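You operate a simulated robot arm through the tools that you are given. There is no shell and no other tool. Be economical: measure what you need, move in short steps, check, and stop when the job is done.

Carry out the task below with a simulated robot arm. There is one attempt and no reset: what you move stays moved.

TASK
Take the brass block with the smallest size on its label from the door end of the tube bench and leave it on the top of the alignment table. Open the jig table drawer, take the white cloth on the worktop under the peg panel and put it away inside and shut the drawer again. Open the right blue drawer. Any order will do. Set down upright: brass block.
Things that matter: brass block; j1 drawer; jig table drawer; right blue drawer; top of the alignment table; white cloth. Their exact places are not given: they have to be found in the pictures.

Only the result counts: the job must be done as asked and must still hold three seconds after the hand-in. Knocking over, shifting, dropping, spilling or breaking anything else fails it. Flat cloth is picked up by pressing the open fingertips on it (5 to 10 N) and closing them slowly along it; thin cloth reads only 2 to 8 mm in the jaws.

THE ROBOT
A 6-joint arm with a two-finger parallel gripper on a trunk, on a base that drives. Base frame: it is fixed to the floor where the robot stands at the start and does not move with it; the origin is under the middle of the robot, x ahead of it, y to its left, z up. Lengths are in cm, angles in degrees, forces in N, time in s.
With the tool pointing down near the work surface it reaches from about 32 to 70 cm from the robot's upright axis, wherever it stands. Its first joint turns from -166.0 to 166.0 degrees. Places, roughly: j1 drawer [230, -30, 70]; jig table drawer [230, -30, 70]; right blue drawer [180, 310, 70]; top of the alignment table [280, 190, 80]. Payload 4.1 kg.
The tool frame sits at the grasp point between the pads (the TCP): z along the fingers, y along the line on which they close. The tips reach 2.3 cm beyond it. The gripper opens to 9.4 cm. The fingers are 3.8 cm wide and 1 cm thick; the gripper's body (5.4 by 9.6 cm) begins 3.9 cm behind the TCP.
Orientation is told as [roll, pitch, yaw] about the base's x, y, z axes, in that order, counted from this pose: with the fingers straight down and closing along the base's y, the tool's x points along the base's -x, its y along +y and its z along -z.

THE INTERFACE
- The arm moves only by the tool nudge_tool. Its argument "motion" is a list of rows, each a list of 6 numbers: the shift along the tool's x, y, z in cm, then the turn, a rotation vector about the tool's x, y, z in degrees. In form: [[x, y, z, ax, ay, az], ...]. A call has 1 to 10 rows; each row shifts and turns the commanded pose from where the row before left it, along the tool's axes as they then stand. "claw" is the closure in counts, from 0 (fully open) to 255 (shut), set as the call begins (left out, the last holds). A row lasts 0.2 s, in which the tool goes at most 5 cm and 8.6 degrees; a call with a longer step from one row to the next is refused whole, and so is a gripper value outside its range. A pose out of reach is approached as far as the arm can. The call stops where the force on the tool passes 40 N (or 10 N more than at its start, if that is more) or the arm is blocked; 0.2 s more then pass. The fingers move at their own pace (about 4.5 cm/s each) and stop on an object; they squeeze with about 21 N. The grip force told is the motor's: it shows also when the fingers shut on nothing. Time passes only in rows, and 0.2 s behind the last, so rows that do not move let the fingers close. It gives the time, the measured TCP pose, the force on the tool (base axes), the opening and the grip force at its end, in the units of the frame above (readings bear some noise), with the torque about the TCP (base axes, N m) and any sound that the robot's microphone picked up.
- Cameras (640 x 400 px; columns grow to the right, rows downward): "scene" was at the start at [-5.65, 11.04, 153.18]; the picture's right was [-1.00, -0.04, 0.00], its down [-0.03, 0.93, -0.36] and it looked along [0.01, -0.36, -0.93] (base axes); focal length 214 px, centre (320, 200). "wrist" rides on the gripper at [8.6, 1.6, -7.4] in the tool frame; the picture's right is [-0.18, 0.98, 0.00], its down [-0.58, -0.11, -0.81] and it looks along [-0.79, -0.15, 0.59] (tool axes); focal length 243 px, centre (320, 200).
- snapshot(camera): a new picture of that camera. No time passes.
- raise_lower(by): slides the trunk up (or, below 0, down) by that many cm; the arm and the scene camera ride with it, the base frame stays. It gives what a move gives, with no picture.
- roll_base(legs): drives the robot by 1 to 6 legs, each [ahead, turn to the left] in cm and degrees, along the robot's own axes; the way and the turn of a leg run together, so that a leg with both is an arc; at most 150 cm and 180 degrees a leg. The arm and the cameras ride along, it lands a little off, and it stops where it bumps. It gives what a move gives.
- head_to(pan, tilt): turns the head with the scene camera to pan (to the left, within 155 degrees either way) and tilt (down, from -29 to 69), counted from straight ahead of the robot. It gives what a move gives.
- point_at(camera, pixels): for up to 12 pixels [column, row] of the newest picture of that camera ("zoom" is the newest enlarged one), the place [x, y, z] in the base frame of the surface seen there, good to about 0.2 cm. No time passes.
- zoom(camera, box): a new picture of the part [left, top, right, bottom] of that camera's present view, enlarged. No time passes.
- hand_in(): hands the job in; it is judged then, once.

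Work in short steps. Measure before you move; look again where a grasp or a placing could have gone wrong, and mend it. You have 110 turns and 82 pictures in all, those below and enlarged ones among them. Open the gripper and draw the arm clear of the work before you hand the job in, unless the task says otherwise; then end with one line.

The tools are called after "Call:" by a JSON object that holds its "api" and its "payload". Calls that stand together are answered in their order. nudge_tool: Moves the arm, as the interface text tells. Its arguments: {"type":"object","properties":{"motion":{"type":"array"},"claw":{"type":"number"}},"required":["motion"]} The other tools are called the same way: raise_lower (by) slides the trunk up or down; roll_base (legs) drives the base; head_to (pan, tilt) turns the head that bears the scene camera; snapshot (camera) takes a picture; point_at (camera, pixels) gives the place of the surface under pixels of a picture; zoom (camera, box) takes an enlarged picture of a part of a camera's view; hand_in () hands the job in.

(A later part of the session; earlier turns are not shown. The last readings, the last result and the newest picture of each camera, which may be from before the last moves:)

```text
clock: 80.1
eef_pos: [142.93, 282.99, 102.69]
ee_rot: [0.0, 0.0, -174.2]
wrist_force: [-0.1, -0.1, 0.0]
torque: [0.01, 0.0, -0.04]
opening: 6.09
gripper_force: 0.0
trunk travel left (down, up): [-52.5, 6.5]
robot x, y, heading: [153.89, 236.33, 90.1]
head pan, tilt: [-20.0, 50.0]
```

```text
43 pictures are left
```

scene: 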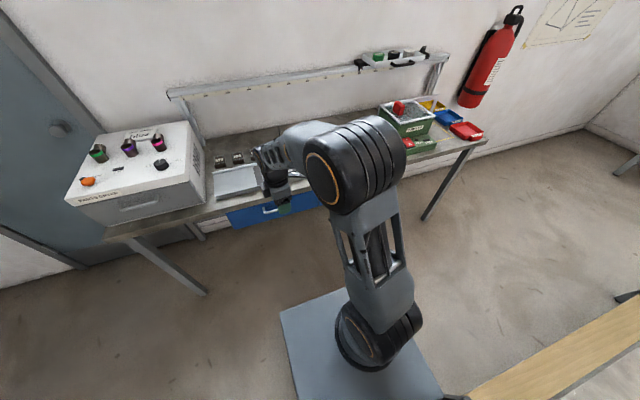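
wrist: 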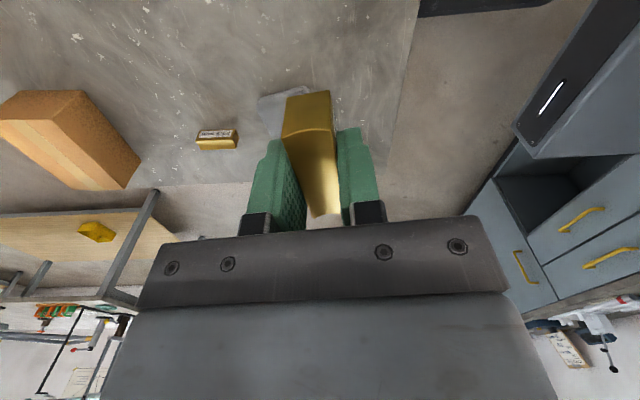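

Arm is at (143,283). I move it along +x to the handle's column (x≈184.5), removing the 6° yaw on the way.

Call:
{"api": "nudge_tool", "payload": {"motion": [[4.5, 0, 0, 0, 0, 5.9], [4.6, 0, 0, 0, 0, 0], [4.6, 0, 0, 0, 0, 0], [4.6, 0, 0, 0, 0, 0], [4.6, 0, 0, 0, 0, 0], [4.6, 0, 0, 0, 0, 0], [4.6, 0, 0, 0, 0, 0], [4.6, 0, 0, 0, 0, 0], [4.6, 0, 0, 0, 0, 0]]}}

Call:
{"api": "nudge_tool", "payload": {"motion": [[0, 0, 0, 8.5, 0, 0], [0, 0, 0, 8.5, 0, 0], [0, 0, 0, 8.5, 0, 0], [0, 0, 0, 8.5, 0, 0], [0, 0, 0, 8.5, 0, 0], [0, 0, 0, 8.5, 0, 0], [0, 0, 0, 8.5, 0, 0], [0, 0, 0, 8.5, 0, 0], [0, 0, 0, 8.5, 0, 0], [0, 0, 0, 8.5, 0, 0]]}}

Call:
{"api": "snapshot", "payload": {"camera": "scene"}}

Call:
{"api": "snapshot", "payload": {"camera": "wrist"}}

```text
clock: 82.1
eef_pos: [184.23, 283.42, 102.66]
ee_rot: [0.0, 0.1, 180.1]
wrist_force: [0.3, 0.8, 0.5]
torque: [-0.01, 0.0, 0.02]
opening: 6.08
gripper_force: 0.1
trunk travel left (down, up): [-52.5, 6.5]
robot x, y, heading: [154.04, 235.55, 90.2]
head pan, tilt: [-20.0, 50.0]
```

```text
clock: 84.3
eef_pos: [188.83, 303.11, 130.47]
ee_rot: [-80.4, -0.6, 179.6]
wrist_force: [0.2, 0.3, -1.0]
torque: [0.03, -0.02, -0.01]
opening: 6.07
gripper_force: 0.0
out of reach, approached as far as the arm can: row 5, 6, 7, 8, 9, 10
trunk travel left (down, up): [-52.5, 6.5]
robot x, y, heading: [153.62, 235.69, 90.2]
head pan, tilt: [-20.0, 50.0]
```

```text
42 pictures are left
```

scene: 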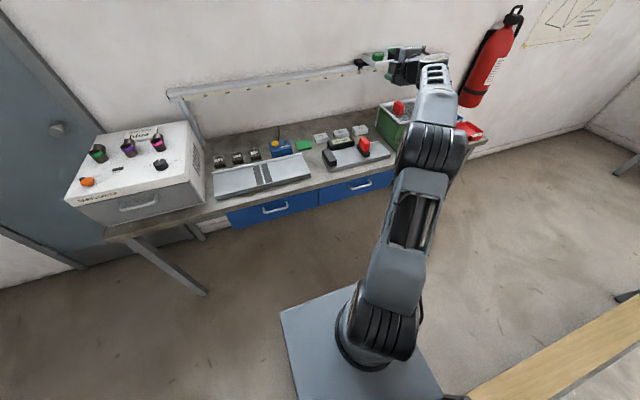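

```text
41 pictures are left
```

wrist: 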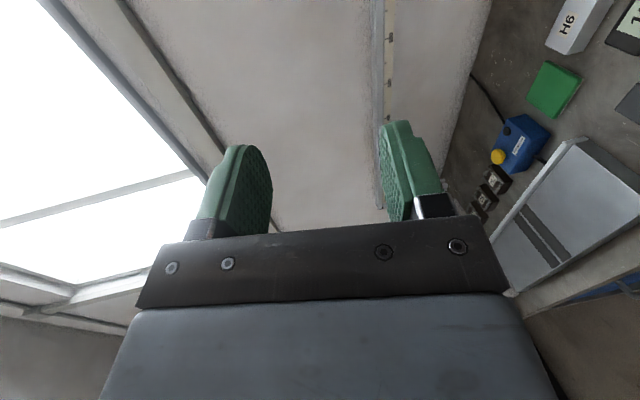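

Horizontal tool is only reachable higher up; I back the base off 25 and lower the trunk so the arm sits lower.

Call:
{"api": "roll_base", "payload": {"legs": [[-22, 0]]}}

Call:
{"api": "raise_lower", "payload": {"by": -45}}

Call:
{"api": "nudge_tool", "payload": {"motion": [[0, 0, 0, 0, 0, 0], [0, 0, 0, 0, 0, 0]]}}

Call:
{"api": "snapshot", "payload": {"camera": "scene"}}

```text
clock: 86.0
eef_pos: [188.86, 280.92, 130.49]
ee_rot: [-80.3, -0.7, 179.5]
wrist_force: [-0.2, -0.2, 0.4]
torque: [-0.01, 0.0, -0.04]
opening: 6.08
gripper_force: 0.0
trunk travel left (down, up): [-52.5, 6.5]
robot x, y, heading: [153.82, 213.83, 90.1]
head pan, tilt: [-20.0, 50.0]
```

```text
refused: -45 is not a number from -40 to 40
```

```text
clock: 86.6
eef_pos: [188.91, 281.01, 130.49]
ee_rot: [-80.3, -0.6, 179.5]
wrist_force: [-0.5, 0.3, 0.3]
torque: [0.02, 0.03, -0.01]
opening: 6.09
gripper_force: 0.2
trunk travel left (down, up): [-52.5, 6.5]
robot x, y, heading: [153.63, 213.84, 90.2]
head pan, tilt: [-20.0, 50.0]
```

```text
40 pictures are left
```

scene: 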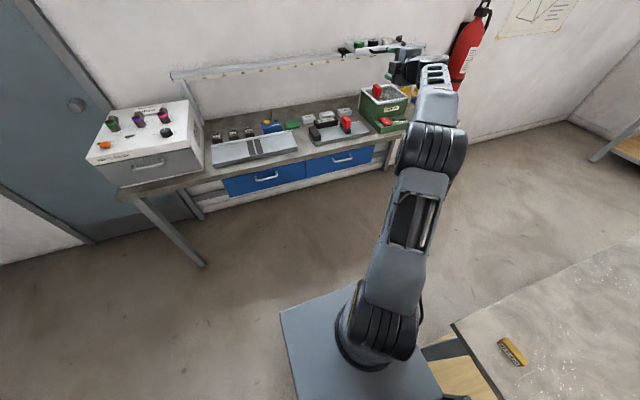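

I lower the trunk 40 and then 5 more.

Call:
{"api": "raise_lower", "payload": {"by": -40}}

Call:
{"api": "raise_lower", "payload": {"by": -8}}

Call:
{"api": "nudge_tool", "payload": {"motion": [[0, 0, 0, 4, 0, 0]]}}

Call:
{"api": "snapshot", "payload": {"camera": "scene"}}

```text
clock: 90.4
eef_pos: [188.94, 281.06, 90.54]
ee_rot: [-80.2, -0.6, 179.5]
wrist_force: [0.3, 0.1, 0.5]
torque: [0.01, -0.01, 0.03]
opening: 6.09
gripper_force: 0.1
trunk travel left (down, up): [-12.5, 46.5]
robot x, y, heading: [153.94, 213.96, 90.2]
head pan, tilt: [-20.0, 50.0]
```

```text
clock: 91.6
eef_pos: [188.99, 280.97, 82.51]
ee_rot: [-80.3, -0.6, 179.5]
wrist_force: [-0.3, -0.9, -0.2]
torque: [0.02, 0.0, -0.02]
opening: 6.1
gripper_force: 0.1
trunk travel left (down, up): [-4.5, 54.5]
robot x, y, heading: [154.09, 213.67, 90.3]
head pan, tilt: [-20.0, 50.0]
```

```text
clock: 92.0
eef_pos: [189.71, 282.24, 83.88]
ee_rot: [-84.2, -0.5, 179.6]
wrist_force: [0.5, 0.3, 0.3]
torque: [0.0, -0.01, -0.02]
opening: 6.07
gripper_force: 0.1
out of reach, approached as far as the arm can: row 1
trunk travel left (down, up): [-4.5, 54.5]
robot x, y, heading: [153.27, 214.14, 90.1]
head pan, tilt: [-20.0, 50.0]
```

```text
39 pictures are left
```

scene: 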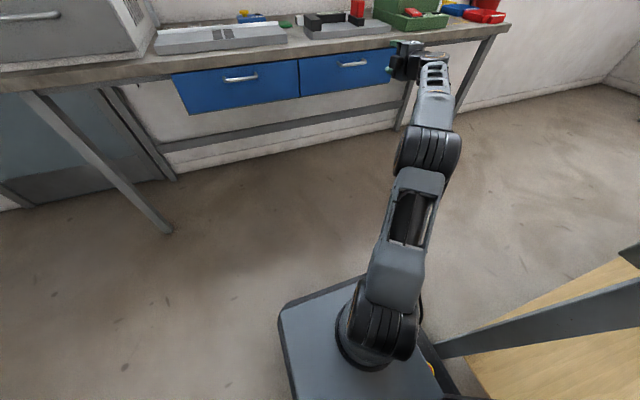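

Tool is now horizontal at z≈84. I measure the right drawer's handle from here.

Call:
{"api": "zoom", "payload": {"camera": "scene", "box": [295, 40, 415, 105]}}

Call:
{"api": "point_at", "payload": {"camera": "zoom", "pixels": [[240, 125], [270, 136], [310, 138], [350, 132], [383, 120], [300, 170], [40, 180], [480, 150], [25, 130], [25, 280]]}}

```text
5.33 times, centred on (355, 72) of scene
```

zoom: 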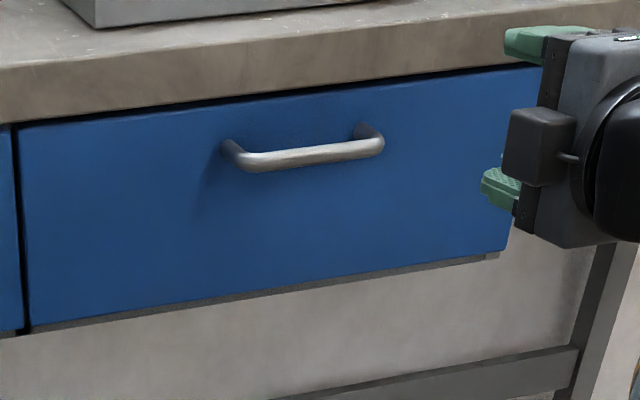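

```text
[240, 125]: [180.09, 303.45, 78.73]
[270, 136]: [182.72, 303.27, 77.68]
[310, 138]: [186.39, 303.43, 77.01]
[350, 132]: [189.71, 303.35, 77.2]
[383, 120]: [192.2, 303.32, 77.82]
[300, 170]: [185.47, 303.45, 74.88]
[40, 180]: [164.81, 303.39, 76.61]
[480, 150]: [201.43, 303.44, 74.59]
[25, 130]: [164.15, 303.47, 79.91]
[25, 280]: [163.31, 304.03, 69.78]
```

Call:
{"api": "point_at", "payload": {"camera": "zoom", "pixels": [[260, 161], [290, 158], [310, 155], [340, 151], [365, 147], [310, 150], [310, 160]]}}

```text
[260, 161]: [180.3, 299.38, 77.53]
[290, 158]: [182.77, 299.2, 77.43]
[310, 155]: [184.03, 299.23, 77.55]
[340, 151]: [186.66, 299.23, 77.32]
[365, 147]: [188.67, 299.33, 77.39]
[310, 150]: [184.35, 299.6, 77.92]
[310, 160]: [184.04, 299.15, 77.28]
```

Handle bar: x 179.5–189, y≈299.8, z≈77.4. I lower the trunk 4 more, then bring the command toward (184.3,283,77.4), reading whether it is reachable.

Call:
{"api": "raise_lower", "payload": {"by": -4}}

Call:
{"api": "nudge_tool", "payload": {"motion": [[0, -3.2, 2.9, 0, 0, 0], [0, -3.2, 2.9, 0, 0, 0], [0, -3.2, 2.9, 0, 0, 0], [0, -3.2, 2.9, 0, 0, 0]], "claw": 140}}

```text
clock: 92.8
eef_pos: [189.88, 282.34, 79.84]
ee_rot: [-84.2, -0.6, 179.5]
wrist_force: [0.2, -1.0, -0.1]
torque: [-0.02, 0.0, -0.02]
opening: 6.09
gripper_force: 0.0
trunk travel left (down, up): [-0.5, 58.5]
robot x, y, heading: [153.81, 214.17, 90.1]
head pan, tilt: [-20.0, 50.0]
```

```text
clock: 93.8
eef_pos: [188.34, 285.75, 83.39]
ee_rot: [-84.1, -0.7, 179.6]
wrist_force: [-0.3, -0.8, -0.9]
torque: [-0.03, -0.01, -0.01]
opening: 4.28
gripper_force: 0.1
out of reach, approached as far as the arm can: row 1, 2, 3, 4
trunk travel left (down, up): [-0.5, 58.5]
robot x, y, heading: [154.21, 213.7, 90.1]
head pan, tilt: [-20.0, 50.0]
```

Horizontal isn't reachable, so I tilt back to about 40° down-forward and see the actual pose.

Call:
{"api": "nudge_tool", "payload": {"motion": [[0, 0, 0, -8.5, 0, 0], [0, 0, 0, -8.5, 0, 0], [0, 0, 0, -8.5, 0, 0], [0, 0, 0, -8.5, 0, 0], [0, 0, 0, -8.5, 0, 0]]}}

```text
clock: 95.0
eef_pos: [184.49, 278.19, 77.88]
ee_rot: [-41.6, -0.5, 179.4]
wrist_force: [0.1, 0.4, 0.0]
torque: [0.02, 0.05, 0.02]
opening: 4.24
gripper_force: 0.1
out of reach, approached as far as the arm can: row 1, 2, 3, 4, 5
trunk travel left (down, up): [-0.5, 58.5]
robot x, y, heading: [153.96, 214.11, 90.2]
head pan, tilt: [-20.0, 50.0]
```

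Nearly there: TCP (184.5,278.2,77.9) tilt 41.6°. I raise the trunk 25 and lower the tool by as much, to get a better-reachable posture.

Call:
{"api": "raise_lower", "payload": {"by": 25}}

Call:
{"api": "nudge_tool", "payload": {"motion": [[0, 3.3, 3.7, 0, 0, 0], [0, 3.3, 3.7, 0, 0, 0], [0, 3.3, 3.7, 0, 0, 0], [0, 3.3, 3.7, 0, 0, 0], [0, 3.3, 3.7, 0, 0, 0]]}}

```text
clock: 97.6
eef_pos: [184.56, 278.22, 102.89]
ee_rot: [-41.7, -0.5, 179.5]
wrist_force: [-0.1, 0.6, -0.5]
torque: [0.01, -0.05, 0.01]
opening: 4.23
gripper_force: 0.0
trunk travel left (down, up): [-25.5, 33.5]
robot x, y, heading: [153.74, 213.87, 90.0]
head pan, tilt: [-20.0, 50.0]
```

```text
clock: 98.8
eef_pos: [188.75, 285.19, 81.34]
ee_rot: [-41.8, -0.6, 179.6]
wrist_force: [-0.3, -0.3, 0.1]
torque: [-0.03, -0.03, -0.01]
opening: 4.25
gripper_force: 0.0
out of reach, approached as far as the arm can: row 1, 2, 3, 4, 5
trunk travel left (down, up): [-25.5, 33.5]
robot x, y, heading: [154.26, 213.45, 89.9]
head pan, tilt: [-20.0, 50.0]
```

The tilt limit eases with trunk low. I reverse: raise the tool again, then lower the trunk back to the posture that gave tilt 42° at z≈78.

Call:
{"api": "nudge_tool", "payload": {"motion": [[0, -3.3, -3.7, 0, 0, 0], [0, -3.3, -3.7, 0, 0, 0], [0, -3.3, -3.7, 0, 0, 0], [0, -3.3, -3.7, 0, 0, 0], [0, -3.3, -3.7, 0, 0, 0]]}}

Call:
{"api": "raise_lower", "payload": {"by": -25}}

```text
clock: 100.0
eef_pos: [185.56, 278.7, 101.4]
ee_rot: [-41.8, -0.6, 179.4]
wrist_force: [0.2, -0.9, -0.2]
torque: [0.03, 0.01, 0.02]
opening: 4.21
gripper_force: 0.0
out of reach, approached as far as the arm can: row 1, 2, 3, 4, 5
trunk travel left (down, up): [-25.5, 33.5]
robot x, y, heading: [153.65, 213.48, 90.0]
head pan, tilt: [-20.0, 50.0]
```

```text
clock: 102.6
eef_pos: [185.61, 278.77, 76.24]
ee_rot: [-41.6, -0.6, 179.5]
wrist_force: [0.4, 0.1, 0.1]
torque: [-0.02, 0.04, 0.01]
opening: 4.23
gripper_force: 0.0
trunk travel left (down, up): [-0.5, 58.5]
robot x, y, heading: [153.65, 213.76, 90.1]
head pan, tilt: [-20.0, 50.0]
```

TCP (185.6,278.8,76.2). I test a small move back and up to see if it obeys.

Call:
{"api": "nudge_tool", "payload": {"motion": [[-0.4, 1.15, -2.5, 0, 0, 0], [-0.4, 1.15, -2.5, 0, 0, 0]]}}

```text
clock: 103.2
eef_pos: [184.91, 273.71, 78.58]
ee_rot: [-41.5, -0.7, 179.6]
wrist_force: [1.3, 0.5, -0.8]
torque: [0.02, 0.0, 0.02]
opening: 4.23
gripper_force: 0.0
trunk travel left (down, up): [-0.5, 58.5]
robot x, y, heading: [153.58, 213.94, 90.0]
head pan, tilt: [-20.0, 50.0]
```

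It obeys here, so the outer reach was the limit. I tilt a further 16° toward horizontal.

Call:
{"api": "nudge_tool", "payload": {"motion": [[0, 0, 0, 8, 0, 0], [0, 0, 0, 8, 0, 0]]}}

```text
clock: 103.8
eef_pos: [184.81, 273.72, 78.56]
ee_rot: [-57.8, -0.6, 179.5]
wrist_force: [0.3, 0.3, -0.7]
torque: [0.04, -0.02, -0.03]
opening: 4.25
gripper_force: 0.1
trunk travel left (down, up): [-0.5, 58.5]
robot x, y, heading: [154.19, 214.07, 90.2]
head pan, tilt: [-20.0, 50.0]
```

Call:
{"api": "nudge_tool", "payload": {"motion": [[0, 0, 0, 8, 0, 0], [0, 0, 0, 8, 0, 0]]}}

```text
clock: 104.4
eef_pos: [184.92, 273.83, 78.99]
ee_rot: [-73.5, -0.9, 179.4]
wrist_force: [0.4, 0.2, 0.1]
torque: [-0.03, -0.01, -0.02]
opening: 4.22
gripper_force: 0.0
out of reach, approached as far as the arm can: row 2
trunk travel left (down, up): [-0.5, 58.5]
robot x, y, heading: [153.78, 214.5, 90.1]
head pan, tilt: [-20.0, 50.0]
```

Tilt 73.5°. I lower the tool by 1.5 cm (relaxing 4°) to the bar's height.

Call:
{"api": "nudge_tool", "payload": {"motion": [[-0.5, 0, 0, -4, 0, 0], [0, 1.5, 0.4, 0, 0, 0]]}}

```text
clock: 105.0
eef_pos: [184.34, 273.8, 77.31]
ee_rot: [-69.7, -0.6, 179.6]
wrist_force: [0.1, -0.2, 0.1]
torque: [-0.02, 0.01, -0.01]
opening: 4.28
gripper_force: 0.1
trunk travel left (down, up): [-0.5, 58.5]
robot x, y, heading: [153.83, 214.3, 90.2]
head pan, tilt: [-20.0, 50.0]
```

Now drive ahead 21 so the open fingers come near the bar.

Call:
{"api": "roll_base", "payload": {"legs": [[21, 0]]}}

Call:
{"api": "snapshot", "payload": {"camera": "wrist"}}

Call:
{"api": "snapshot", "payload": {"camera": "scene"}}

```text
clock: 106.6
eef_pos: [184.31, 294.62, 77.46]
ee_rot: [-69.6, -0.6, 179.7]
wrist_force: [-0.1, -0.2, 0.2]
torque: [0.03, 0.0, -0.01]
opening: 4.24
gripper_force: 0.1
trunk travel left (down, up): [-0.5, 58.5]
robot x, y, heading: [153.48, 234.77, 90.0]
head pan, tilt: [-20.0, 50.0]
```

```text
37 pictures are left
```

wrist: 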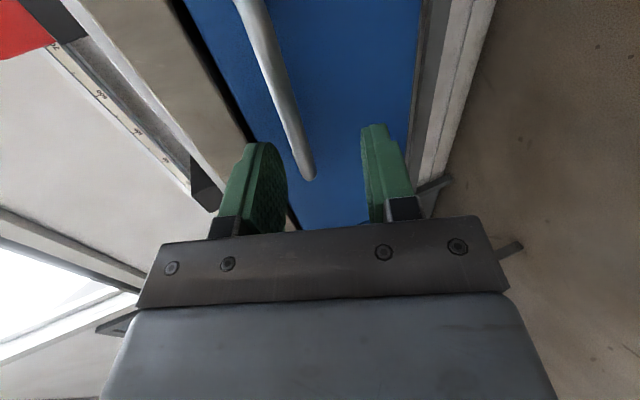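

```text
36 pictures are left
```

scene: 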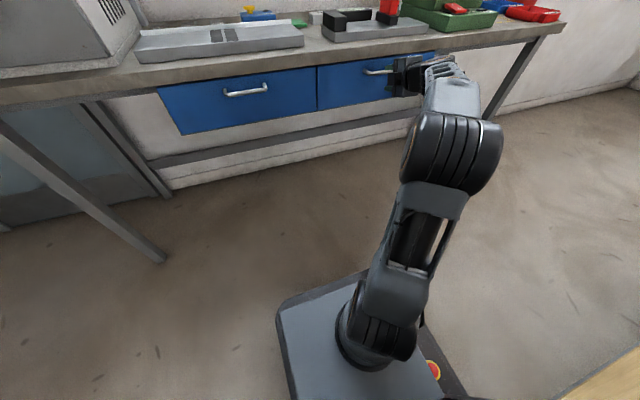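

The bar lies between the fingers; I advance 4.2 cm and close.

Call:
{"api": "nudge_tool", "payload": {"motion": [[0, -0.87, 1.9, 0, 0, 0], [0, -0.87, 1.9, 0, 0, 0]]}}

Call:
{"api": "nudge_tool", "payload": {"motion": [[0, 0, 0, 0, 0, 0], [0, 0, 0, 0, 0, 0], [0, 0, 0, 0, 0, 0], [0, 0, 0, 0, 0, 0]], "claw": 255}}

```text
clock: 107.2
eef_pos: [184.21, 298.96, 77.7]
ee_rot: [-69.7, -0.7, 179.7]
wrist_force: [0.4, -1.4, 1.5]
torque: [0.04, 0.01, 0.04]
opening: 4.21
gripper_force: 0.1
trunk travel left (down, up): [-0.5, 58.5]
robot x, y, heading: [153.89, 234.63, 90.0]
head pan, tilt: [-20.0, 50.0]
```

```text
clock: 108.2
eef_pos: [184.28, 298.83, 77.61]
ee_rot: [-69.5, -0.6, 179.7]
wrist_force: [-1.1, -6.2, -7.8]
torque: [-0.12, -1.57, 1.02]
opening: 1.19
gripper_force: 44.8
trunk travel left (down, up): [-0.5, 58.5]
robot x, y, heading: [153.58, 235.08, 90.3]
head pan, tilt: [-20.0, 50.0]
```

Bar gripped (1.19 cm). I pull by driving the base back 22 cm.

Call:
{"api": "roll_base", "payload": {"legs": [[-12, 0], [-12, 0]]}}

Call:
{"api": "snapshot", "payload": {"camera": "scene"}}

```text
clock: 110.3
eef_pos: [184.15, 275.03, 77.6]
ee_rot: [-69.6, -0.6, 179.7]
wrist_force: [-4.8, 0.9, -12.8]
torque: [-0.14, -1.52, 0.89]
opening: 1.19
gripper_force: 44.8
trunk travel left (down, up): [-0.5, 58.5]
robot x, y, heading: [154.01, 210.8, 90.0]
head pan, tilt: [-20.0, 50.0]
```

```text
35 pictures are left
```

scene: 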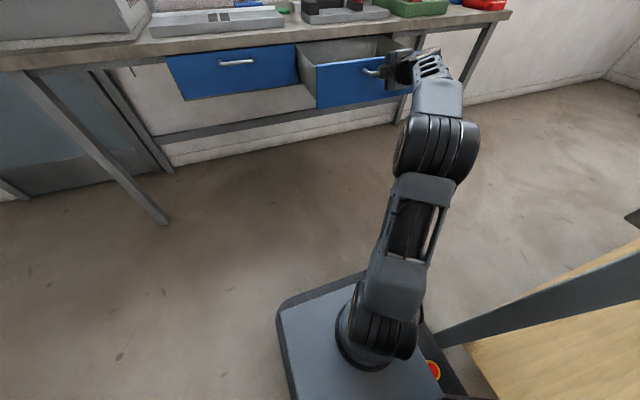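

The drawer is out 24 cm; I try a bit further until resistance.

Call:
{"api": "roll_base", "payload": {"legs": [[-5, 0]]}}

```text
clock: 111.1
eef_pos: [184.09, 273.49, 77.73]
ee_rot: [-69.8, 0.0, 179.7]
wrist_force: [-1.2, -0.1, -1.1]
torque: [0.02, -1.38, 0.37]
opening: 1.17
gripper_force: 45.4
trunk travel left (down, up): [-0.5, 58.5]
robot x, y, heading: [153.9, 209.36, 90.2]
head pan, tilt: [-20.0, 50.0]
stopped in leg 1: the force on the tool passed its limit (the readings are from after the stop); the commanded pose is now the measured one
```

End of travel reached. I open the fingers and back away straight.

Call:
{"api": "nudge_tool", "payload": {"motion": [[0, 0, 0, 0, 0, 0], [0, 0, 0, 0, 0, 0], [0, 0, 0, 0, 0, 0]], "claw": 140}}

Call:
{"api": "roll_base", "payload": {"legs": [[-12, 0]]}}

Call:
{"api": "snapshot", "payload": {"camera": "scene"}}

```text
clock: 111.9
eef_pos: [184.17, 273.66, 77.74]
ee_rot: [-69.7, -0.4, 179.6]
wrist_force: [0.1, 1.0, 0.2]
torque: [0.0, 0.04, -0.02]
opening: 4.25
gripper_force: 0.0
trunk travel left (down, up): [-0.5, 58.5]
robot x, y, heading: [154.0, 209.51, 90.3]
head pan, tilt: [-20.0, 50.0]
```

```text
clock: 113.2
eef_pos: [184.07, 261.45, 77.75]
ee_rot: [-69.8, -0.2, 179.8]
wrist_force: [0.1, 0.1, -0.4]
torque: [0.01, 0.02, -0.02]
opening: 4.25
gripper_force: 0.1
trunk travel left (down, up): [-0.5, 58.5]
robot x, y, heading: [154.19, 196.74, 90.1]
head pan, tilt: [-20.0, 50.0]
```

```text
34 pictures are left
```

scene: 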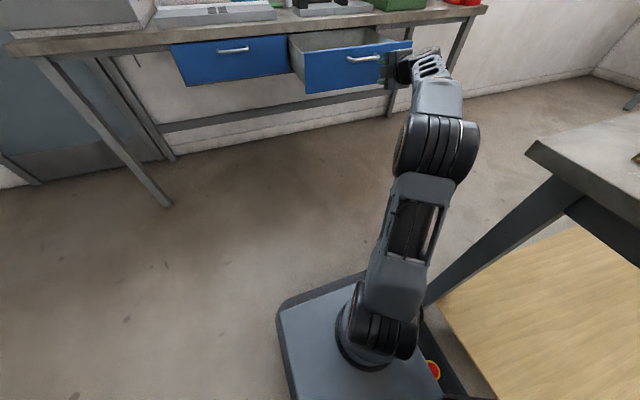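

The right blue drawer stays open. I swing the arm to straight ahead (x≈152) so it clears the alignment table, then back away.

Call:
{"api": "nudge_tool", "payload": {"motion": [[-4.5, 0, -0.5, 0, 0, 0], [-4.5, 0, -0.5, 0, 0, 0], [-4.5, 0, -0.5, 0, 0, 0], [-4.5, 0, -0.5, 0, 0, 0], [-4.5, 0, -0.5, 0, 0, 0], [-4.5, 0, -0.5, 0, 0, 0], [-4.5, 0, -0.5, 0, 0, 0], [-4.5, 0, -0.5, 0, 0, 0]]}}

Call:
{"api": "roll_base", "payload": {"legs": [[-110, 0]]}}

Call:
{"api": "head_to", "payload": {"pan": -150, "tilt": 15}}

Call:
{"api": "snapshot", "payload": {"camera": "scene"}}

```text
clock: 115.0
eef_pos: [148.11, 257.87, 79.28]
ee_rot: [-69.9, -0.2, 179.8]
wrist_force: [1.0, 0.6, 0.3]
torque: [0.02, -0.01, -0.02]
opening: 4.26
gripper_force: 0.1
trunk travel left (down, up): [-0.5, 58.5]
robot x, y, heading: [153.58, 197.47, 90.1]
head pan, tilt: [-20.0, 50.0]
```

```text
clock: 120.6
eef_pos: [148.74, 147.85, 79.19]
ee_rot: [-69.8, -0.2, 179.6]
wrist_force: [-0.3, -0.3, 0.0]
torque: [0.02, 0.01, 0.01]
opening: 4.25
gripper_force: 0.1
trunk travel left (down, up): [-0.5, 58.5]
robot x, y, heading: [154.3, 87.35, 90.0]
head pan, tilt: [-20.0, 50.0]
```

```text
clock: 122.7
eef_pos: [148.65, 147.76, 79.23]
ee_rot: [-69.8, -0.3, 179.6]
wrist_force: [-0.3, -0.3, 0.2]
torque: [-0.02, 0.02, 0.01]
opening: 4.24
gripper_force: 0.1
trunk travel left (down, up): [-0.5, 58.5]
robot x, y, heading: [154.59, 86.97, 90.0]
head pan, tilt: [-150.0, 15.0]
```

```text
33 pictures are left
```

scene: 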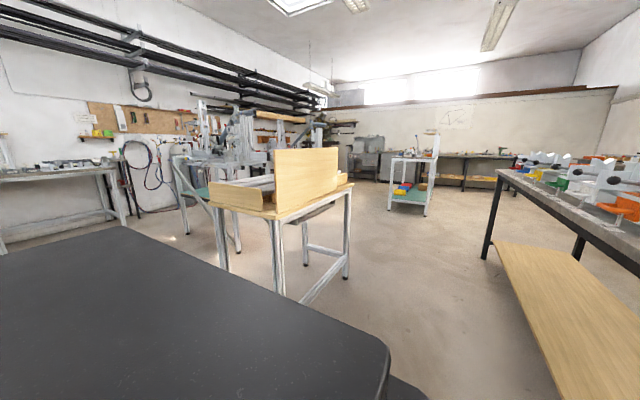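

The jig table shows a grey drawer under its top near (315,212); zoom.

Call:
{"api": "zoom", "payload": {"camera": "scene", "box": [200, 140, 370, 310]}}

Call:
{"api": "point_at", "payload": {"camera": "zoom", "pixels": [[420, 255], [500, 230], [380, 280], [300, 285], [290, 300], [560, 180], [60, 170], [90, 280], [560, 230], [430, 100], [390, 200], [170, 180]]}}

```text
2.35 times, centred on (285, 225) of scene
```

zoom: 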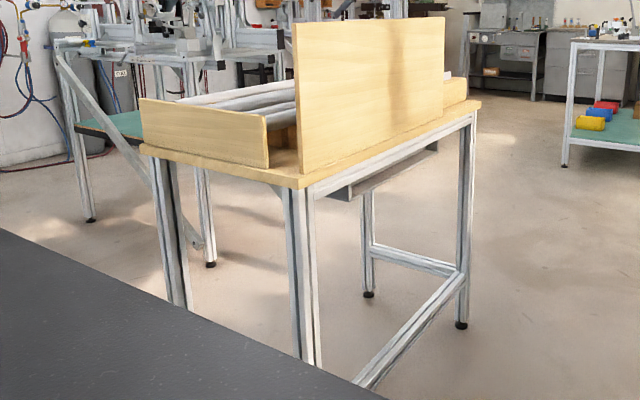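

```text
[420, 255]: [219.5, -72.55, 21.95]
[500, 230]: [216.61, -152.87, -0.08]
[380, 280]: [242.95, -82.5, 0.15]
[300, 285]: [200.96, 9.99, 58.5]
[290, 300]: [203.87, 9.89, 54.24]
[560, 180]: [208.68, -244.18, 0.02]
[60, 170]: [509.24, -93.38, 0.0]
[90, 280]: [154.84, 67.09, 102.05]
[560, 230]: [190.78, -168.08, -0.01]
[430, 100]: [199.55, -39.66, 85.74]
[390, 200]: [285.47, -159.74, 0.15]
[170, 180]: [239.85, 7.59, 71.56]
```

The drawer front is evidently on the table's +x side. I back 25, turn right and go between the two tables, then look.

Call:
{"api": "roll_base", "payload": {"legs": [[-22, 0], [0, -90], [70, 0]]}}

Call:
{"api": "head_to", "payload": {"pan": -25, "tilt": 30}}

Call:
{"api": "snapshot", "payload": {"camera": "scene"}}

```text
clock: 131.6
eef_pos: [284.26, 69.64, 79.17]
ee_rot: [-69.9, -0.3, 89.0]
wrist_force: [-0.1, 0.5, 0.5]
torque: [-0.01, 0.0, 0.0]
opening: 4.24
gripper_force: 0.0
trunk travel left (down, up): [-0.5, 58.5]
robot x, y, heading: [223.61, 65.08, -0.7]
head pan, tilt: [-150.0, 15.0]
```

```text
clock: 133.7
eef_pos: [284.26, 69.71, 79.23]
ee_rot: [-69.9, -0.4, 89.0]
wrist_force: [1.3, 0.0, -0.4]
torque: [-0.01, 0.03, -0.01]
opening: 4.23
gripper_force: 0.0
trunk travel left (down, up): [-0.5, 58.5]
robot x, y, heading: [223.82, 64.61, -0.6]
head pan, tilt: [-25.0, 30.0]
```

```text
31 pictures are left
```

scene: 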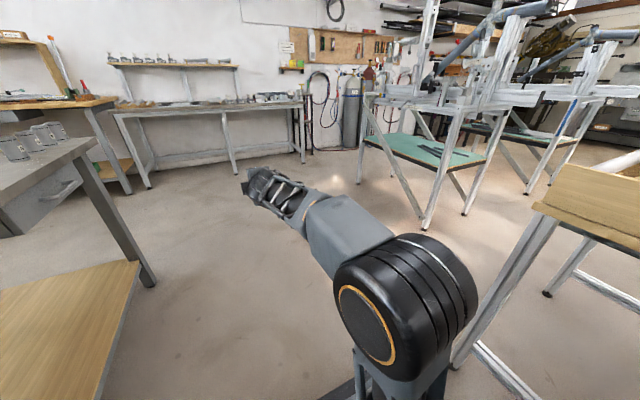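

I measure the free space right of me: stand legs and jig table legs; plus a check under the far tool panel for a white cloth.

Call:
{"api": "point_at", "payload": {"camera": "scene", "pixels": [[427, 228], [525, 190], [547, 293], [457, 362], [150, 285], [408, 212], [466, 210], [545, 205], [620, 240], [570, 165]]}}

Call:
{"api": "zoom", "payload": {"camera": "scene", "box": [110, 20, 500, 190]}}

```text
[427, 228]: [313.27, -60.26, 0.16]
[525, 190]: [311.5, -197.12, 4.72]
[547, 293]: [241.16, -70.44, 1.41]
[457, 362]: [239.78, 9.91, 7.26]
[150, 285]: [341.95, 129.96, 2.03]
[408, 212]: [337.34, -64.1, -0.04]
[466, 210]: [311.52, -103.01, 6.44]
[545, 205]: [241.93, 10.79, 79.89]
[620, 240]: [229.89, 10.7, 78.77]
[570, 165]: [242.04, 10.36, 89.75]
```

```text
1.64 times, centred on (305, 105) of scene
```

zoom: 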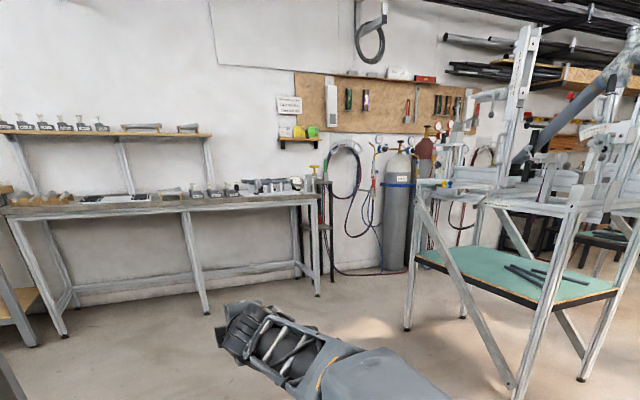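

The gap works: I go ahead 40, turn right 45, go 88 to about (326,3), then turn left to face -x toward the jig table front.

Call:
{"api": "roll_base", "payload": {"legs": [[40, 0], [0, -44], [86, 0], [0, 135], [0, 90]]}}

Call:
{"api": "head_to", "payload": {"pan": 20, "tilt": 25}}

Call:
{"api": "snapshot", "payload": {"camera": "scene"}}

```text
clock: 151.8
eef_pos: [263.7, -1.36, 79.29]
ee_rot: [-70.0, -0.3, -91.9]
wrist_force: [-0.3, -0.3, 0.9]
torque: [0.02, 0.0, 0.01]
opening: 4.25
gripper_force: 0.2
trunk travel left (down, up): [-0.5, 58.5]
robot x, y, heading: [324.37, 2.59, 178.4]
head pan, tilt: [-25.0, 30.0]
```

```text
clock: 152.9
eef_pos: [263.72, -1.42, 79.3]
ee_rot: [-69.9, -0.3, -91.9]
wrist_force: [0.0, -0.1, -0.4]
torque: [-0.03, 0.01, 0.0]
opening: 4.26
gripper_force: 0.2
trunk travel left (down, up): [-0.5, 58.5]
robot x, y, heading: [324.58, 2.78, 178.4]
head pan, tilt: [20.0, 25.0]
```

```text
29 pictures are left
```

scene: 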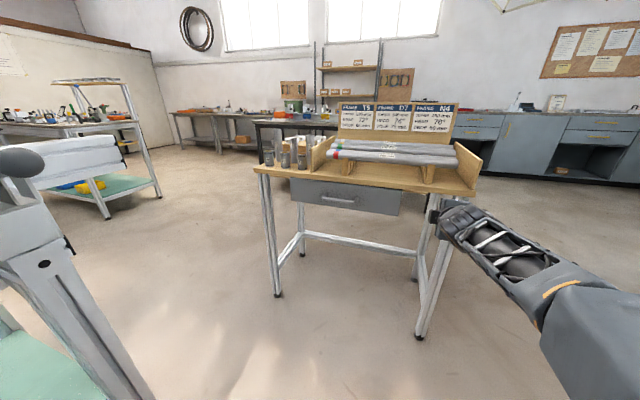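

The grey drawer with a handle at (340,199) is visible; I zoom and measure.

Call:
{"api": "zoom", "payload": {"camera": "scene", "box": [270, 160, 430, 240]}}

Call:
{"api": "point_at", "payload": {"camera": "zoom", "pixels": [[210, 151], [245, 155], [280, 158], [330, 164], [345, 160], [100, 110], [520, 150], [510, 205], [100, 155], [300, 90], [280, 130], [280, 180]]}}

```text
4.00 times, centred on (350, 200) of scene
```

zoom: 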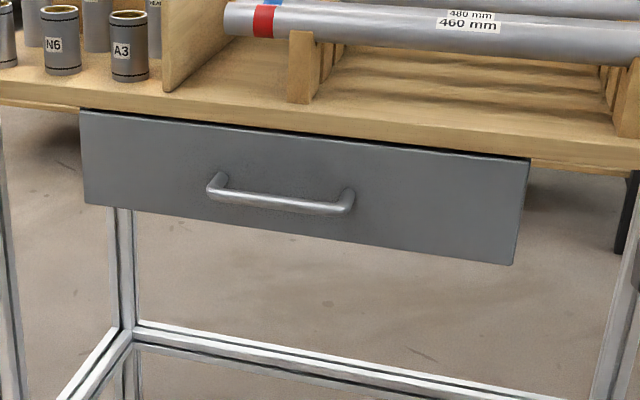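

```text
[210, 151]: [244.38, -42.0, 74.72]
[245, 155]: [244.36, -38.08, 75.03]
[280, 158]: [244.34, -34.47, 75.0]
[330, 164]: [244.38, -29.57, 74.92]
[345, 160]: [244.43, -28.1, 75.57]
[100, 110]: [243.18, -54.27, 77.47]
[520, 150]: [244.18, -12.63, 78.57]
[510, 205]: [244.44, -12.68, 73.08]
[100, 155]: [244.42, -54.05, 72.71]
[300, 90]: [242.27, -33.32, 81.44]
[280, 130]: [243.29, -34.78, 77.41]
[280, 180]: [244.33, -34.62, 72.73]
```

Call:
{"api": "point_at", "payload": {"camera": "zoom", "pixels": [[225, 192], [250, 197], [285, 202], [320, 207], [340, 209], [285, 197], [285, 207], [100, 195], [505, 255]]}}

```text
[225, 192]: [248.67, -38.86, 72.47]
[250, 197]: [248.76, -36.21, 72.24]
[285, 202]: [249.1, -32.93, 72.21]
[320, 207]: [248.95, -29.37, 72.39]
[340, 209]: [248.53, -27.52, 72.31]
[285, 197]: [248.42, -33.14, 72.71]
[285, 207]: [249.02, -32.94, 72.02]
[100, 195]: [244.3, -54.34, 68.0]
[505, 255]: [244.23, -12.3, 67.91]
```

Bar centre ≈ (248.4,-33.2,72.2). I straighten the base heading by 1.6° and move the tool 32 cm left, 4 back and 6.8 down.

Call:
{"api": "roll_base", "payload": {"legs": [[0, 1.6]]}}

Call:
{"api": "nudge_tool", "payload": {"motion": [[-4, 0.97, -0.18, 0, 0, 0], [-4, 0.97, -0.18, 0, 0, 0], [-4, 0.97, -0.18, 0, 0, 0], [-4, 0.97, -0.18, 0, 0, 0], [-4, 0.97, -0.18, 0, 0, 0], [-4, 0.97, -0.18, 0, 0, 0], [-4, 0.97, -0.18, 0, 0, 0]]}}

```text
clock: 153.7
eef_pos: [263.93, -3.09, 79.21]
ee_rot: [-69.9, -0.3, -90.3]
wrist_force: [0.1, -0.8, 0.0]
torque: [0.0, -0.01, -0.01]
opening: 4.24
gripper_force: 0.1
trunk travel left (down, up): [-0.5, 58.5]
robot x, y, heading: [324.6, 2.34, -179.8]
head pan, tilt: [20.0, 25.0]
```

```text
clock: 155.2
eef_pos: [267.24, -31.16, 73.34]
ee_rot: [-69.9, -0.3, -90.3]
wrist_force: [-0.1, 0.8, 0.4]
torque: [-0.04, -0.05, 0.01]
opening: 4.22
gripper_force: 0.1
trunk travel left (down, up): [-0.5, 58.5]
robot x, y, heading: [324.83, 2.28, -179.7]
head pan, tilt: [20.0, 25.0]
```

Close: I trim 2 cm left and 0.8 down and drive ahead 14.

Call:
{"api": "nudge_tool", "payload": {"motion": [[-2, 0.79, 0.29, 0, 0, 0]]}}

Call:
{"api": "roll_base", "payload": {"legs": [[14, 0]]}}

Call:
{"api": "snapshot", "payload": {"camera": "wrist"}}

```text
clock: 155.7
eef_pos: [267.18, -33.21, 72.45]
ee_rot: [-69.8, -0.3, -90.3]
wrist_force: [0.1, 0.4, 0.6]
torque: [0.02, -0.04, 0.0]
opening: 4.23
gripper_force: 0.1
trunk travel left (down, up): [-0.5, 58.5]
robot x, y, heading: [324.42, 2.53, -179.6]
head pan, tilt: [20.0, 25.0]
```

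```text
clock: 157.0
eef_pos: [253.15, -33.16, 72.58]
ee_rot: [-69.9, -0.3, -90.2]
wrist_force: [-0.4, 0.3, 0.7]
torque: [0.0, -0.02, 0.0]
opening: 4.24
gripper_force: 0.1
trunk travel left (down, up): [-0.5, 58.5]
robot x, y, heading: [310.38, 2.36, -179.8]
head pan, tilt: [20.0, 25.0]
```

```text
27 pictures are left
```

wrist: 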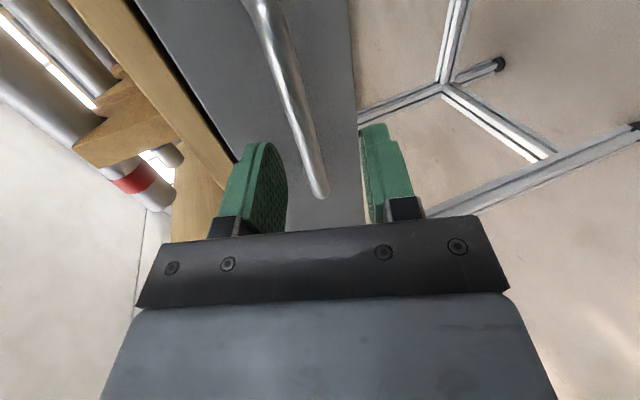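

Bar is between the fingers; advance 3.85 and close.

Call:
{"api": "nudge_tool", "payload": {"motion": [[0, -0.66, 1.81, 0, 0, 0], [0, -0.66, 1.81, 0, 0, 0]]}}

Call:
{"api": "nudge_tool", "payload": {"motion": [[0, 0, 0, 0, 0, 0], [0, 0, 0, 0, 0, 0], [0, 0, 0, 0, 0, 0], [0, 0, 0, 0, 0, 0]], "claw": 255}}

Call:
{"api": "roll_base", "payload": {"legs": [[-12, 0], [-10, 0]]}}

```text
clock: 157.6
eef_pos: [249.26, -33.19, 72.62]
ee_rot: [-69.9, -0.3, -90.3]
wrist_force: [-0.3, 0.7, -0.1]
torque: [0.01, 0.02, 0.04]
opening: 4.22
gripper_force: 0.1
trunk travel left (down, up): [-0.5, 58.5]
robot x, y, heading: [310.63, 2.63, -179.7]
head pan, tilt: [20.0, 25.0]
```

```text
clock: 158.6
eef_pos: [249.36, -33.1, 72.41]
ee_rot: [-69.8, -0.2, -90.2]
wrist_force: [5.8, 2.5, -7.3]
torque: [0.35, -0.12, 0.07]
opening: 1.36
gripper_force: 44.8
trunk travel left (down, up): [-0.5, 58.5]
robot x, y, heading: [310.9, 2.56, -179.8]
head pan, tilt: [20.0, 25.0]
```

```text
clock: 160.6
eef_pos: [271.31, -33.03, 72.52]
ee_rot: [-69.9, -0.2, -90.3]
wrist_force: [-0.6, -6.7, -10.7]
torque: [0.22, -0.11, 0.4]
opening: 1.4
gripper_force: 45.1
trunk travel left (down, up): [-0.5, 58.5]
robot x, y, heading: [332.47, 2.69, -180.1]
head pan, tilt: [20.0, 25.0]
```

Drawer is open 22 cm. I release and back off, then raise the tool upright for travelling.

Call:
{"api": "nudge_tool", "payload": {"motion": [[0, 0, 0, 0, 0, 0], [0, 0, 0, 0, 0, 0], [0, 0, 0, 0, 0, 0]], "claw": 140}}

Call:
{"api": "roll_base", "payload": {"legs": [[-14, 0]]}}

Call:
{"api": "head_to", "payload": {"pan": 20, "tilt": 35}}

Call:
{"api": "snapshot", "payload": {"camera": "scene"}}

```text
clock: 161.4
eef_pos: [271.36, -33.08, 72.56]
ee_rot: [-69.8, -0.2, -90.3]
wrist_force: [-0.4, 0.8, -0.2]
torque: [0.02, 0.03, -0.03]
opening: 4.24
gripper_force: 0.1
trunk travel left (down, up): [-0.5, 58.5]
robot x, y, heading: [332.56, 2.19, -180.0]
head pan, tilt: [20.0, 25.0]
```

```text
clock: 162.7
eef_pos: [285.23, -32.89, 72.52]
ee_rot: [-69.8, -0.3, -90.4]
wrist_force: [-0.6, -0.4, 0.3]
torque: [-0.01, -0.02, -0.03]
opening: 4.25
gripper_force: 0.1
trunk travel left (down, up): [-0.5, 58.5]
robot x, y, heading: [346.84, 2.33, -180.1]
head pan, tilt: [20.0, 25.0]
```

```text
clock: 163.4
eef_pos: [285.42, -32.89, 72.47]
ee_rot: [-69.9, -0.2, -90.4]
wrist_force: [0.3, -0.7, -0.3]
torque: [-0.04, 0.02, -0.01]
opening: 4.27
gripper_force: 0.1
trunk travel left (down, up): [-0.5, 58.5]
robot x, y, heading: [346.4, 2.64, -179.9]
head pan, tilt: [20.0, 35.0]
```

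```text
26 pictures are left
```

scene: 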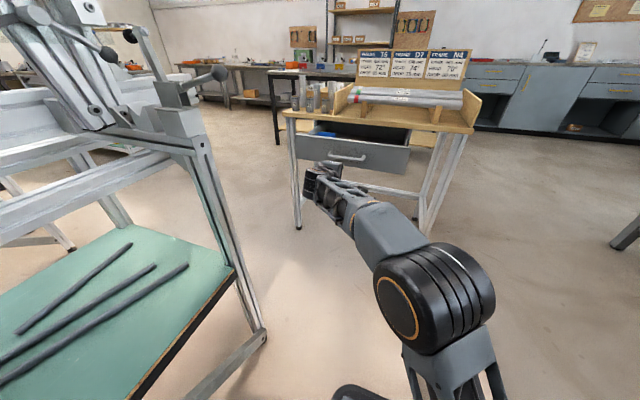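

The drawer stands open with room inside. I raise the trunk 40, then upright the tool while moving it right to centre.

Call:
{"api": "raise_lower", "payload": {"by": 40}}

Call:
{"api": "nudge_tool", "payload": {"motion": [[3.5, 0, 0, -7, 0, 0], [3.5, 0, 0, -7, 0, 0], [3.5, 0, 0, -7, 0, 0], [3.5, 0, 0, -7, 0, 0], [3.5, 0, 0, -7, 0, 0], [3.5, 0, 0, -7, 0, 0], [3.5, 0, 0, -7, 0, 0], [3.5, 0, 0, -7, 0, 0], [3.5, 0, 0, -7, 0, 0], [3.5, 0, 0, -7, 0, 0]], "claw": 0}}

```text
clock: 167.2
eef_pos: [285.28, -33.11, 112.49]
ee_rot: [-69.9, -0.2, -90.4]
wrist_force: [0.3, -0.2, 0.1]
torque: [-0.01, -0.02, 0.06]
opening: 4.24
gripper_force: 0.0
trunk travel left (down, up): [-40.5, 18.5]
robot x, y, heading: [346.48, 2.67, -179.8]
head pan, tilt: [20.0, 35.0]
```

```text
clock: 169.4
eef_pos: [285.49, 2.14, 112.41]
ee_rot: [0.2, -0.2, -90.4]
wrist_force: [0.6, 0.4, 0.1]
torque: [0.01, 0.0, -0.03]
opening: 9.4
gripper_force: 0.0
trunk travel left (down, up): [-40.5, 18.5]
robot x, y, heading: [346.56, 2.29, -180.1]
head pan, tilt: [20.0, 35.0]
```

I pull the tool in 12 cm and drive back: diagonal out, then west along y≈82 to x≈0, turning to face -y.

Call:
{"api": "nudge_tool", "payload": {"motion": [[0, 4, 0, 0, 0, 0], [0, 4, 0, 0, 0, 0], [0, 4, 0, 0, 0, 0]]}}

Call:
{"api": "roll_base", "payload": {"legs": [[0, -45], [112, 0], [0, 45], [150, 0], [115, 0], [0, 90]]}}

Call:
{"api": "head_to", "payload": {"pan": -40, "tilt": 35}}

Call:
{"api": "snapshot", "payload": {"camera": "scene"}}

```text
clock: 170.2
eef_pos: [297.82, 1.92, 112.38]
ee_rot: [0.1, -0.3, -90.4]
wrist_force: [-0.3, 0.9, 0.2]
torque: [0.0, -0.03, -0.03]
opening: 9.4
gripper_force: 0.1
trunk travel left (down, up): [-40.5, 18.5]
robot x, y, heading: [346.45, 2.63, -180.0]
head pan, tilt: [20.0, 35.0]
```

```text
clock: 196.3
eef_pos: [3.28, 34.02, 112.37]
ee_rot: [0.2, -0.3, -2.2]
wrist_force: [-1.0, -0.1, -0.3]
torque: [0.0, -0.03, -0.01]
opening: 9.35
gripper_force: 0.1
trunk travel left (down, up): [-40.5, 18.5]
robot x, y, heading: [3.58, 82.9, -91.3]
head pan, tilt: [20.0, 35.0]
```

```text
clock: 197.6
eef_pos: [3.29, 34.21, 112.44]
ee_rot: [0.2, -0.2, -2.2]
wrist_force: [0.1, 0.2, -0.9]
torque: [-0.02, 0.01, 0.01]
opening: 9.37
gripper_force: 0.0
trunk travel left (down, up): [-40.5, 18.5]
robot x, y, heading: [4.14, 83.14, -91.8]
head pan, tilt: [-40.0, 35.0]
```

```text
25 pictures are left
```

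scene: 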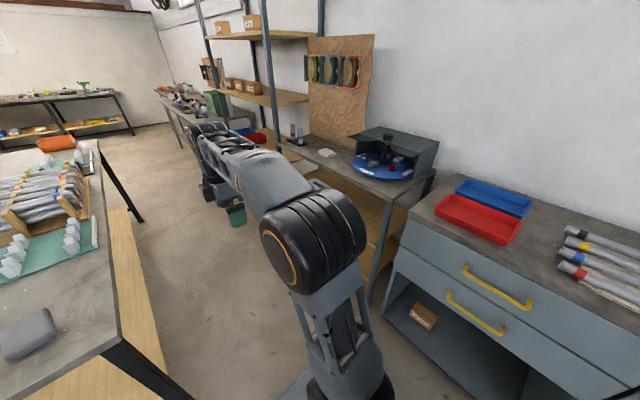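

I drive into the lane to about (-10,-8) and turn right to face the shelf worktop.

Call:
{"api": "roll_base", "payload": {"legs": [[0, -7], [94, 0], [0, -81.5]]}}

Call:
{"api": "head_to", "payload": {"pan": 0, "tilt": 50}}

Call:
{"api": "snapshot", "payload": {"camera": "scene"}}

Call:
{"api": "snapshot", "payload": {"camera": "wrist"}}

```text
clock: 206.5
eef_pos: [-59.38, -10.03, 112.34]
ee_rot: [0.2, -0.3, -90.5]
wrist_force: [0.1, -0.1, 0.0]
torque: [0.02, -0.02, 0.03]
opening: 9.38
gripper_force: 0.1
trunk travel left (down, up): [-40.5, 18.5]
robot x, y, heading: [-11.0, -9.19, -180.4]
head pan, tilt: [-40.0, 35.0]
```

```text
clock: 207.6
eef_pos: [-59.29, -10.05, 112.35]
ee_rot: [0.3, -0.3, -90.4]
wrist_force: [0.6, 0.1, -0.2]
torque: [-0.04, 0.0, 0.04]
opening: 9.42
gripper_force: 0.1
trunk travel left (down, up): [-40.5, 18.5]
robot x, y, heading: [-10.41, -9.15, -180.0]
head pan, tilt: [0.0, 50.0]
```

```text
24 pictures are left
```

scene: 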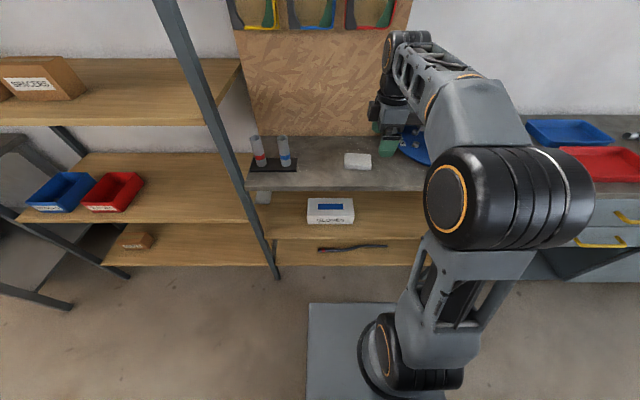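

```text
23 pictures are left
```

wrist: 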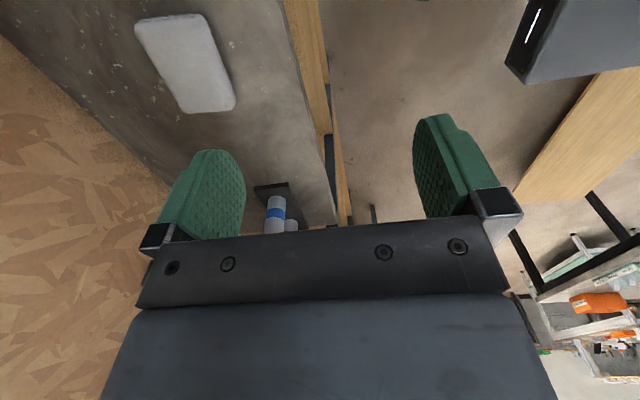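

Cloth is at (357,160) in scene; zoom and measure.

Call:
{"api": "zoom", "payload": {"camera": "scene", "box": [332, 144, 382, 176]}}

Call:
{"api": "point_at", "payload": {"camera": "zoom", "pixels": [[165, 125], [480, 125], [165, 290], [490, 290], [320, 200], [170, 200], [480, 210], [320, 130], [320, 270], [100, 350]]}}

Call:
{"api": "point_at", "payload": {"camera": "wrist", "pixels": [[145, 25], [200, 20], [232, 100], [185, 108], [190, 65]]}}

```text
12.50 times, centred on (357, 160) of scene
```

zoom: 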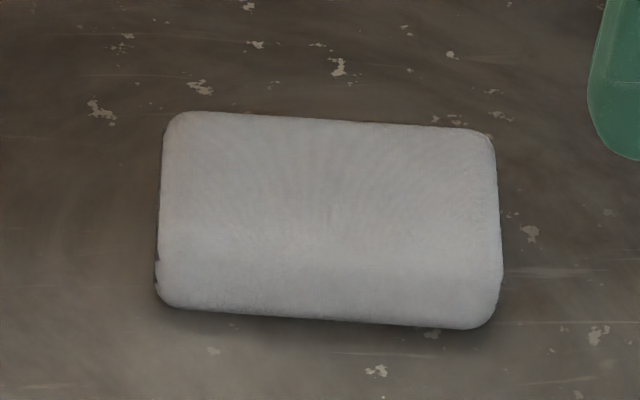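

```text
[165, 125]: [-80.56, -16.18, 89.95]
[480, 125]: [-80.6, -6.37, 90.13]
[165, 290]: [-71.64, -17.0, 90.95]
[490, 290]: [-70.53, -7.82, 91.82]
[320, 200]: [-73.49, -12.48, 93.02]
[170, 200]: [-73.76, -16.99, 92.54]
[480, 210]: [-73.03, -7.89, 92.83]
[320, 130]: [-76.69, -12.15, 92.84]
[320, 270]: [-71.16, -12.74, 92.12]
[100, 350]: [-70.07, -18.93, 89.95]
```

```text
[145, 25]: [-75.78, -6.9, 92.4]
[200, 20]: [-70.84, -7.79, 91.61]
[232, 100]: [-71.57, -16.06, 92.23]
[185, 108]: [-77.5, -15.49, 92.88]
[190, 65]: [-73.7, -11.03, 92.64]
```

The cloth is a folded pad: x -78…-70.5, y -17…-7.3, top z≈93, ~3.5° skewed. It fits the open jaws across its 7.5 cm width; I check the carousel rim for camera clearance.

Call:
{"api": "point_at", "payload": {"camera": "scene", "pixels": [[402, 135], [405, 150], [415, 158], [425, 160], [290, 150], [388, 140]]}}

Call:
{"api": "nudge_tool", "payload": {"motion": [[0, -4.5, 0, 0, 0, 3.6], [-0.9, -4.5, 0, 0, 0, 0], [-0.9, -4.5, 0, 0, 0, 0], [0, -1.3, 4, 0, 0, 0], [0, 0, 4, 0, 0, 0]]}}

Call:
{"api": "snapshot", "payload": {"camera": "wrist"}}

```text
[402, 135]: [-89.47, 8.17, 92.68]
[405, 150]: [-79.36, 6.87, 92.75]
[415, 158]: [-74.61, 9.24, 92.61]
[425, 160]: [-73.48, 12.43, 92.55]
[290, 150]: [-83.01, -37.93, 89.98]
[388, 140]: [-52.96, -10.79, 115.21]
```

```text
clock: 208.8
eef_pos: [-74.23, -11.26, 104.28]
ee_rot: [0.1, -0.3, -94.1]
wrist_force: [0.0, 0.1, 1.1]
torque: [0.02, 0.03, 0.04]
opening: 9.41
gripper_force: 0.1
trunk travel left (down, up): [-40.5, 18.5]
robot x, y, heading: [-10.5, -9.1, 179.8]
head pan, tilt: [0.0, 50.0]
```

```text
21 pictures are left
```

wrist: 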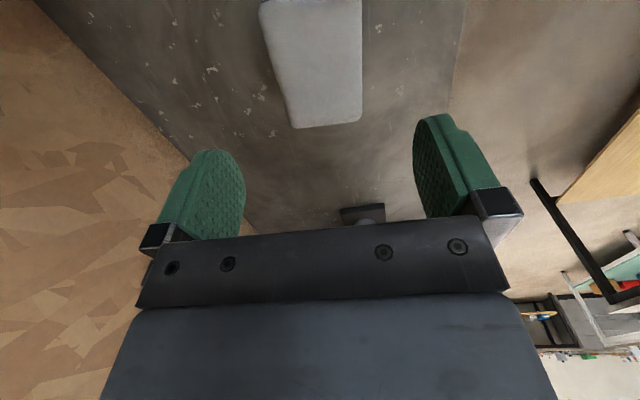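

Aligned. I descend to just above the pad (tips z≈94) and look.

Call:
{"api": "nudge_tool", "payload": {"motion": [[-0.8, 0, 4, 0, 0, 0], [0, 0, 4, 0, 0, 0]]}}

Call:
{"api": "snapshot", "payload": {"camera": "wrist"}}

```text
clock: 209.4
eef_pos: [-74.25, -11.99, 96.31]
ee_rot: [0.2, -0.1, -94.0]
wrist_force: [-0.4, 0.0, 0.5]
torque: [0.03, 0.03, -0.03]
opening: 9.39
gripper_force: 0.2
trunk travel left (down, up): [-40.5, 18.5]
robot x, y, heading: [-10.66, -9.31, -180.1]
head pan, tilt: [0.0, 50.0]
```

```text
20 pictures are left
```

wrist: 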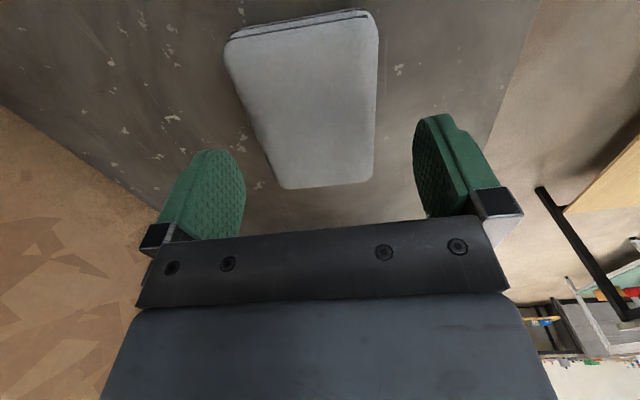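

Call:
{"api": "point_at", "payload": {"camera": "wrist", "pixels": [[285, 180], [365, 175], [235, 45], [370, 25], [310, 100], [240, 80], [375, 100]]}}

```text
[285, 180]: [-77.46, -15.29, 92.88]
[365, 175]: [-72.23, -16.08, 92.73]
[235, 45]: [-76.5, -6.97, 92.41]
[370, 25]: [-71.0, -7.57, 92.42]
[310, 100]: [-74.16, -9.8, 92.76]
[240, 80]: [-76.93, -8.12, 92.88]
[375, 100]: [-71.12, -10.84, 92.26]
```

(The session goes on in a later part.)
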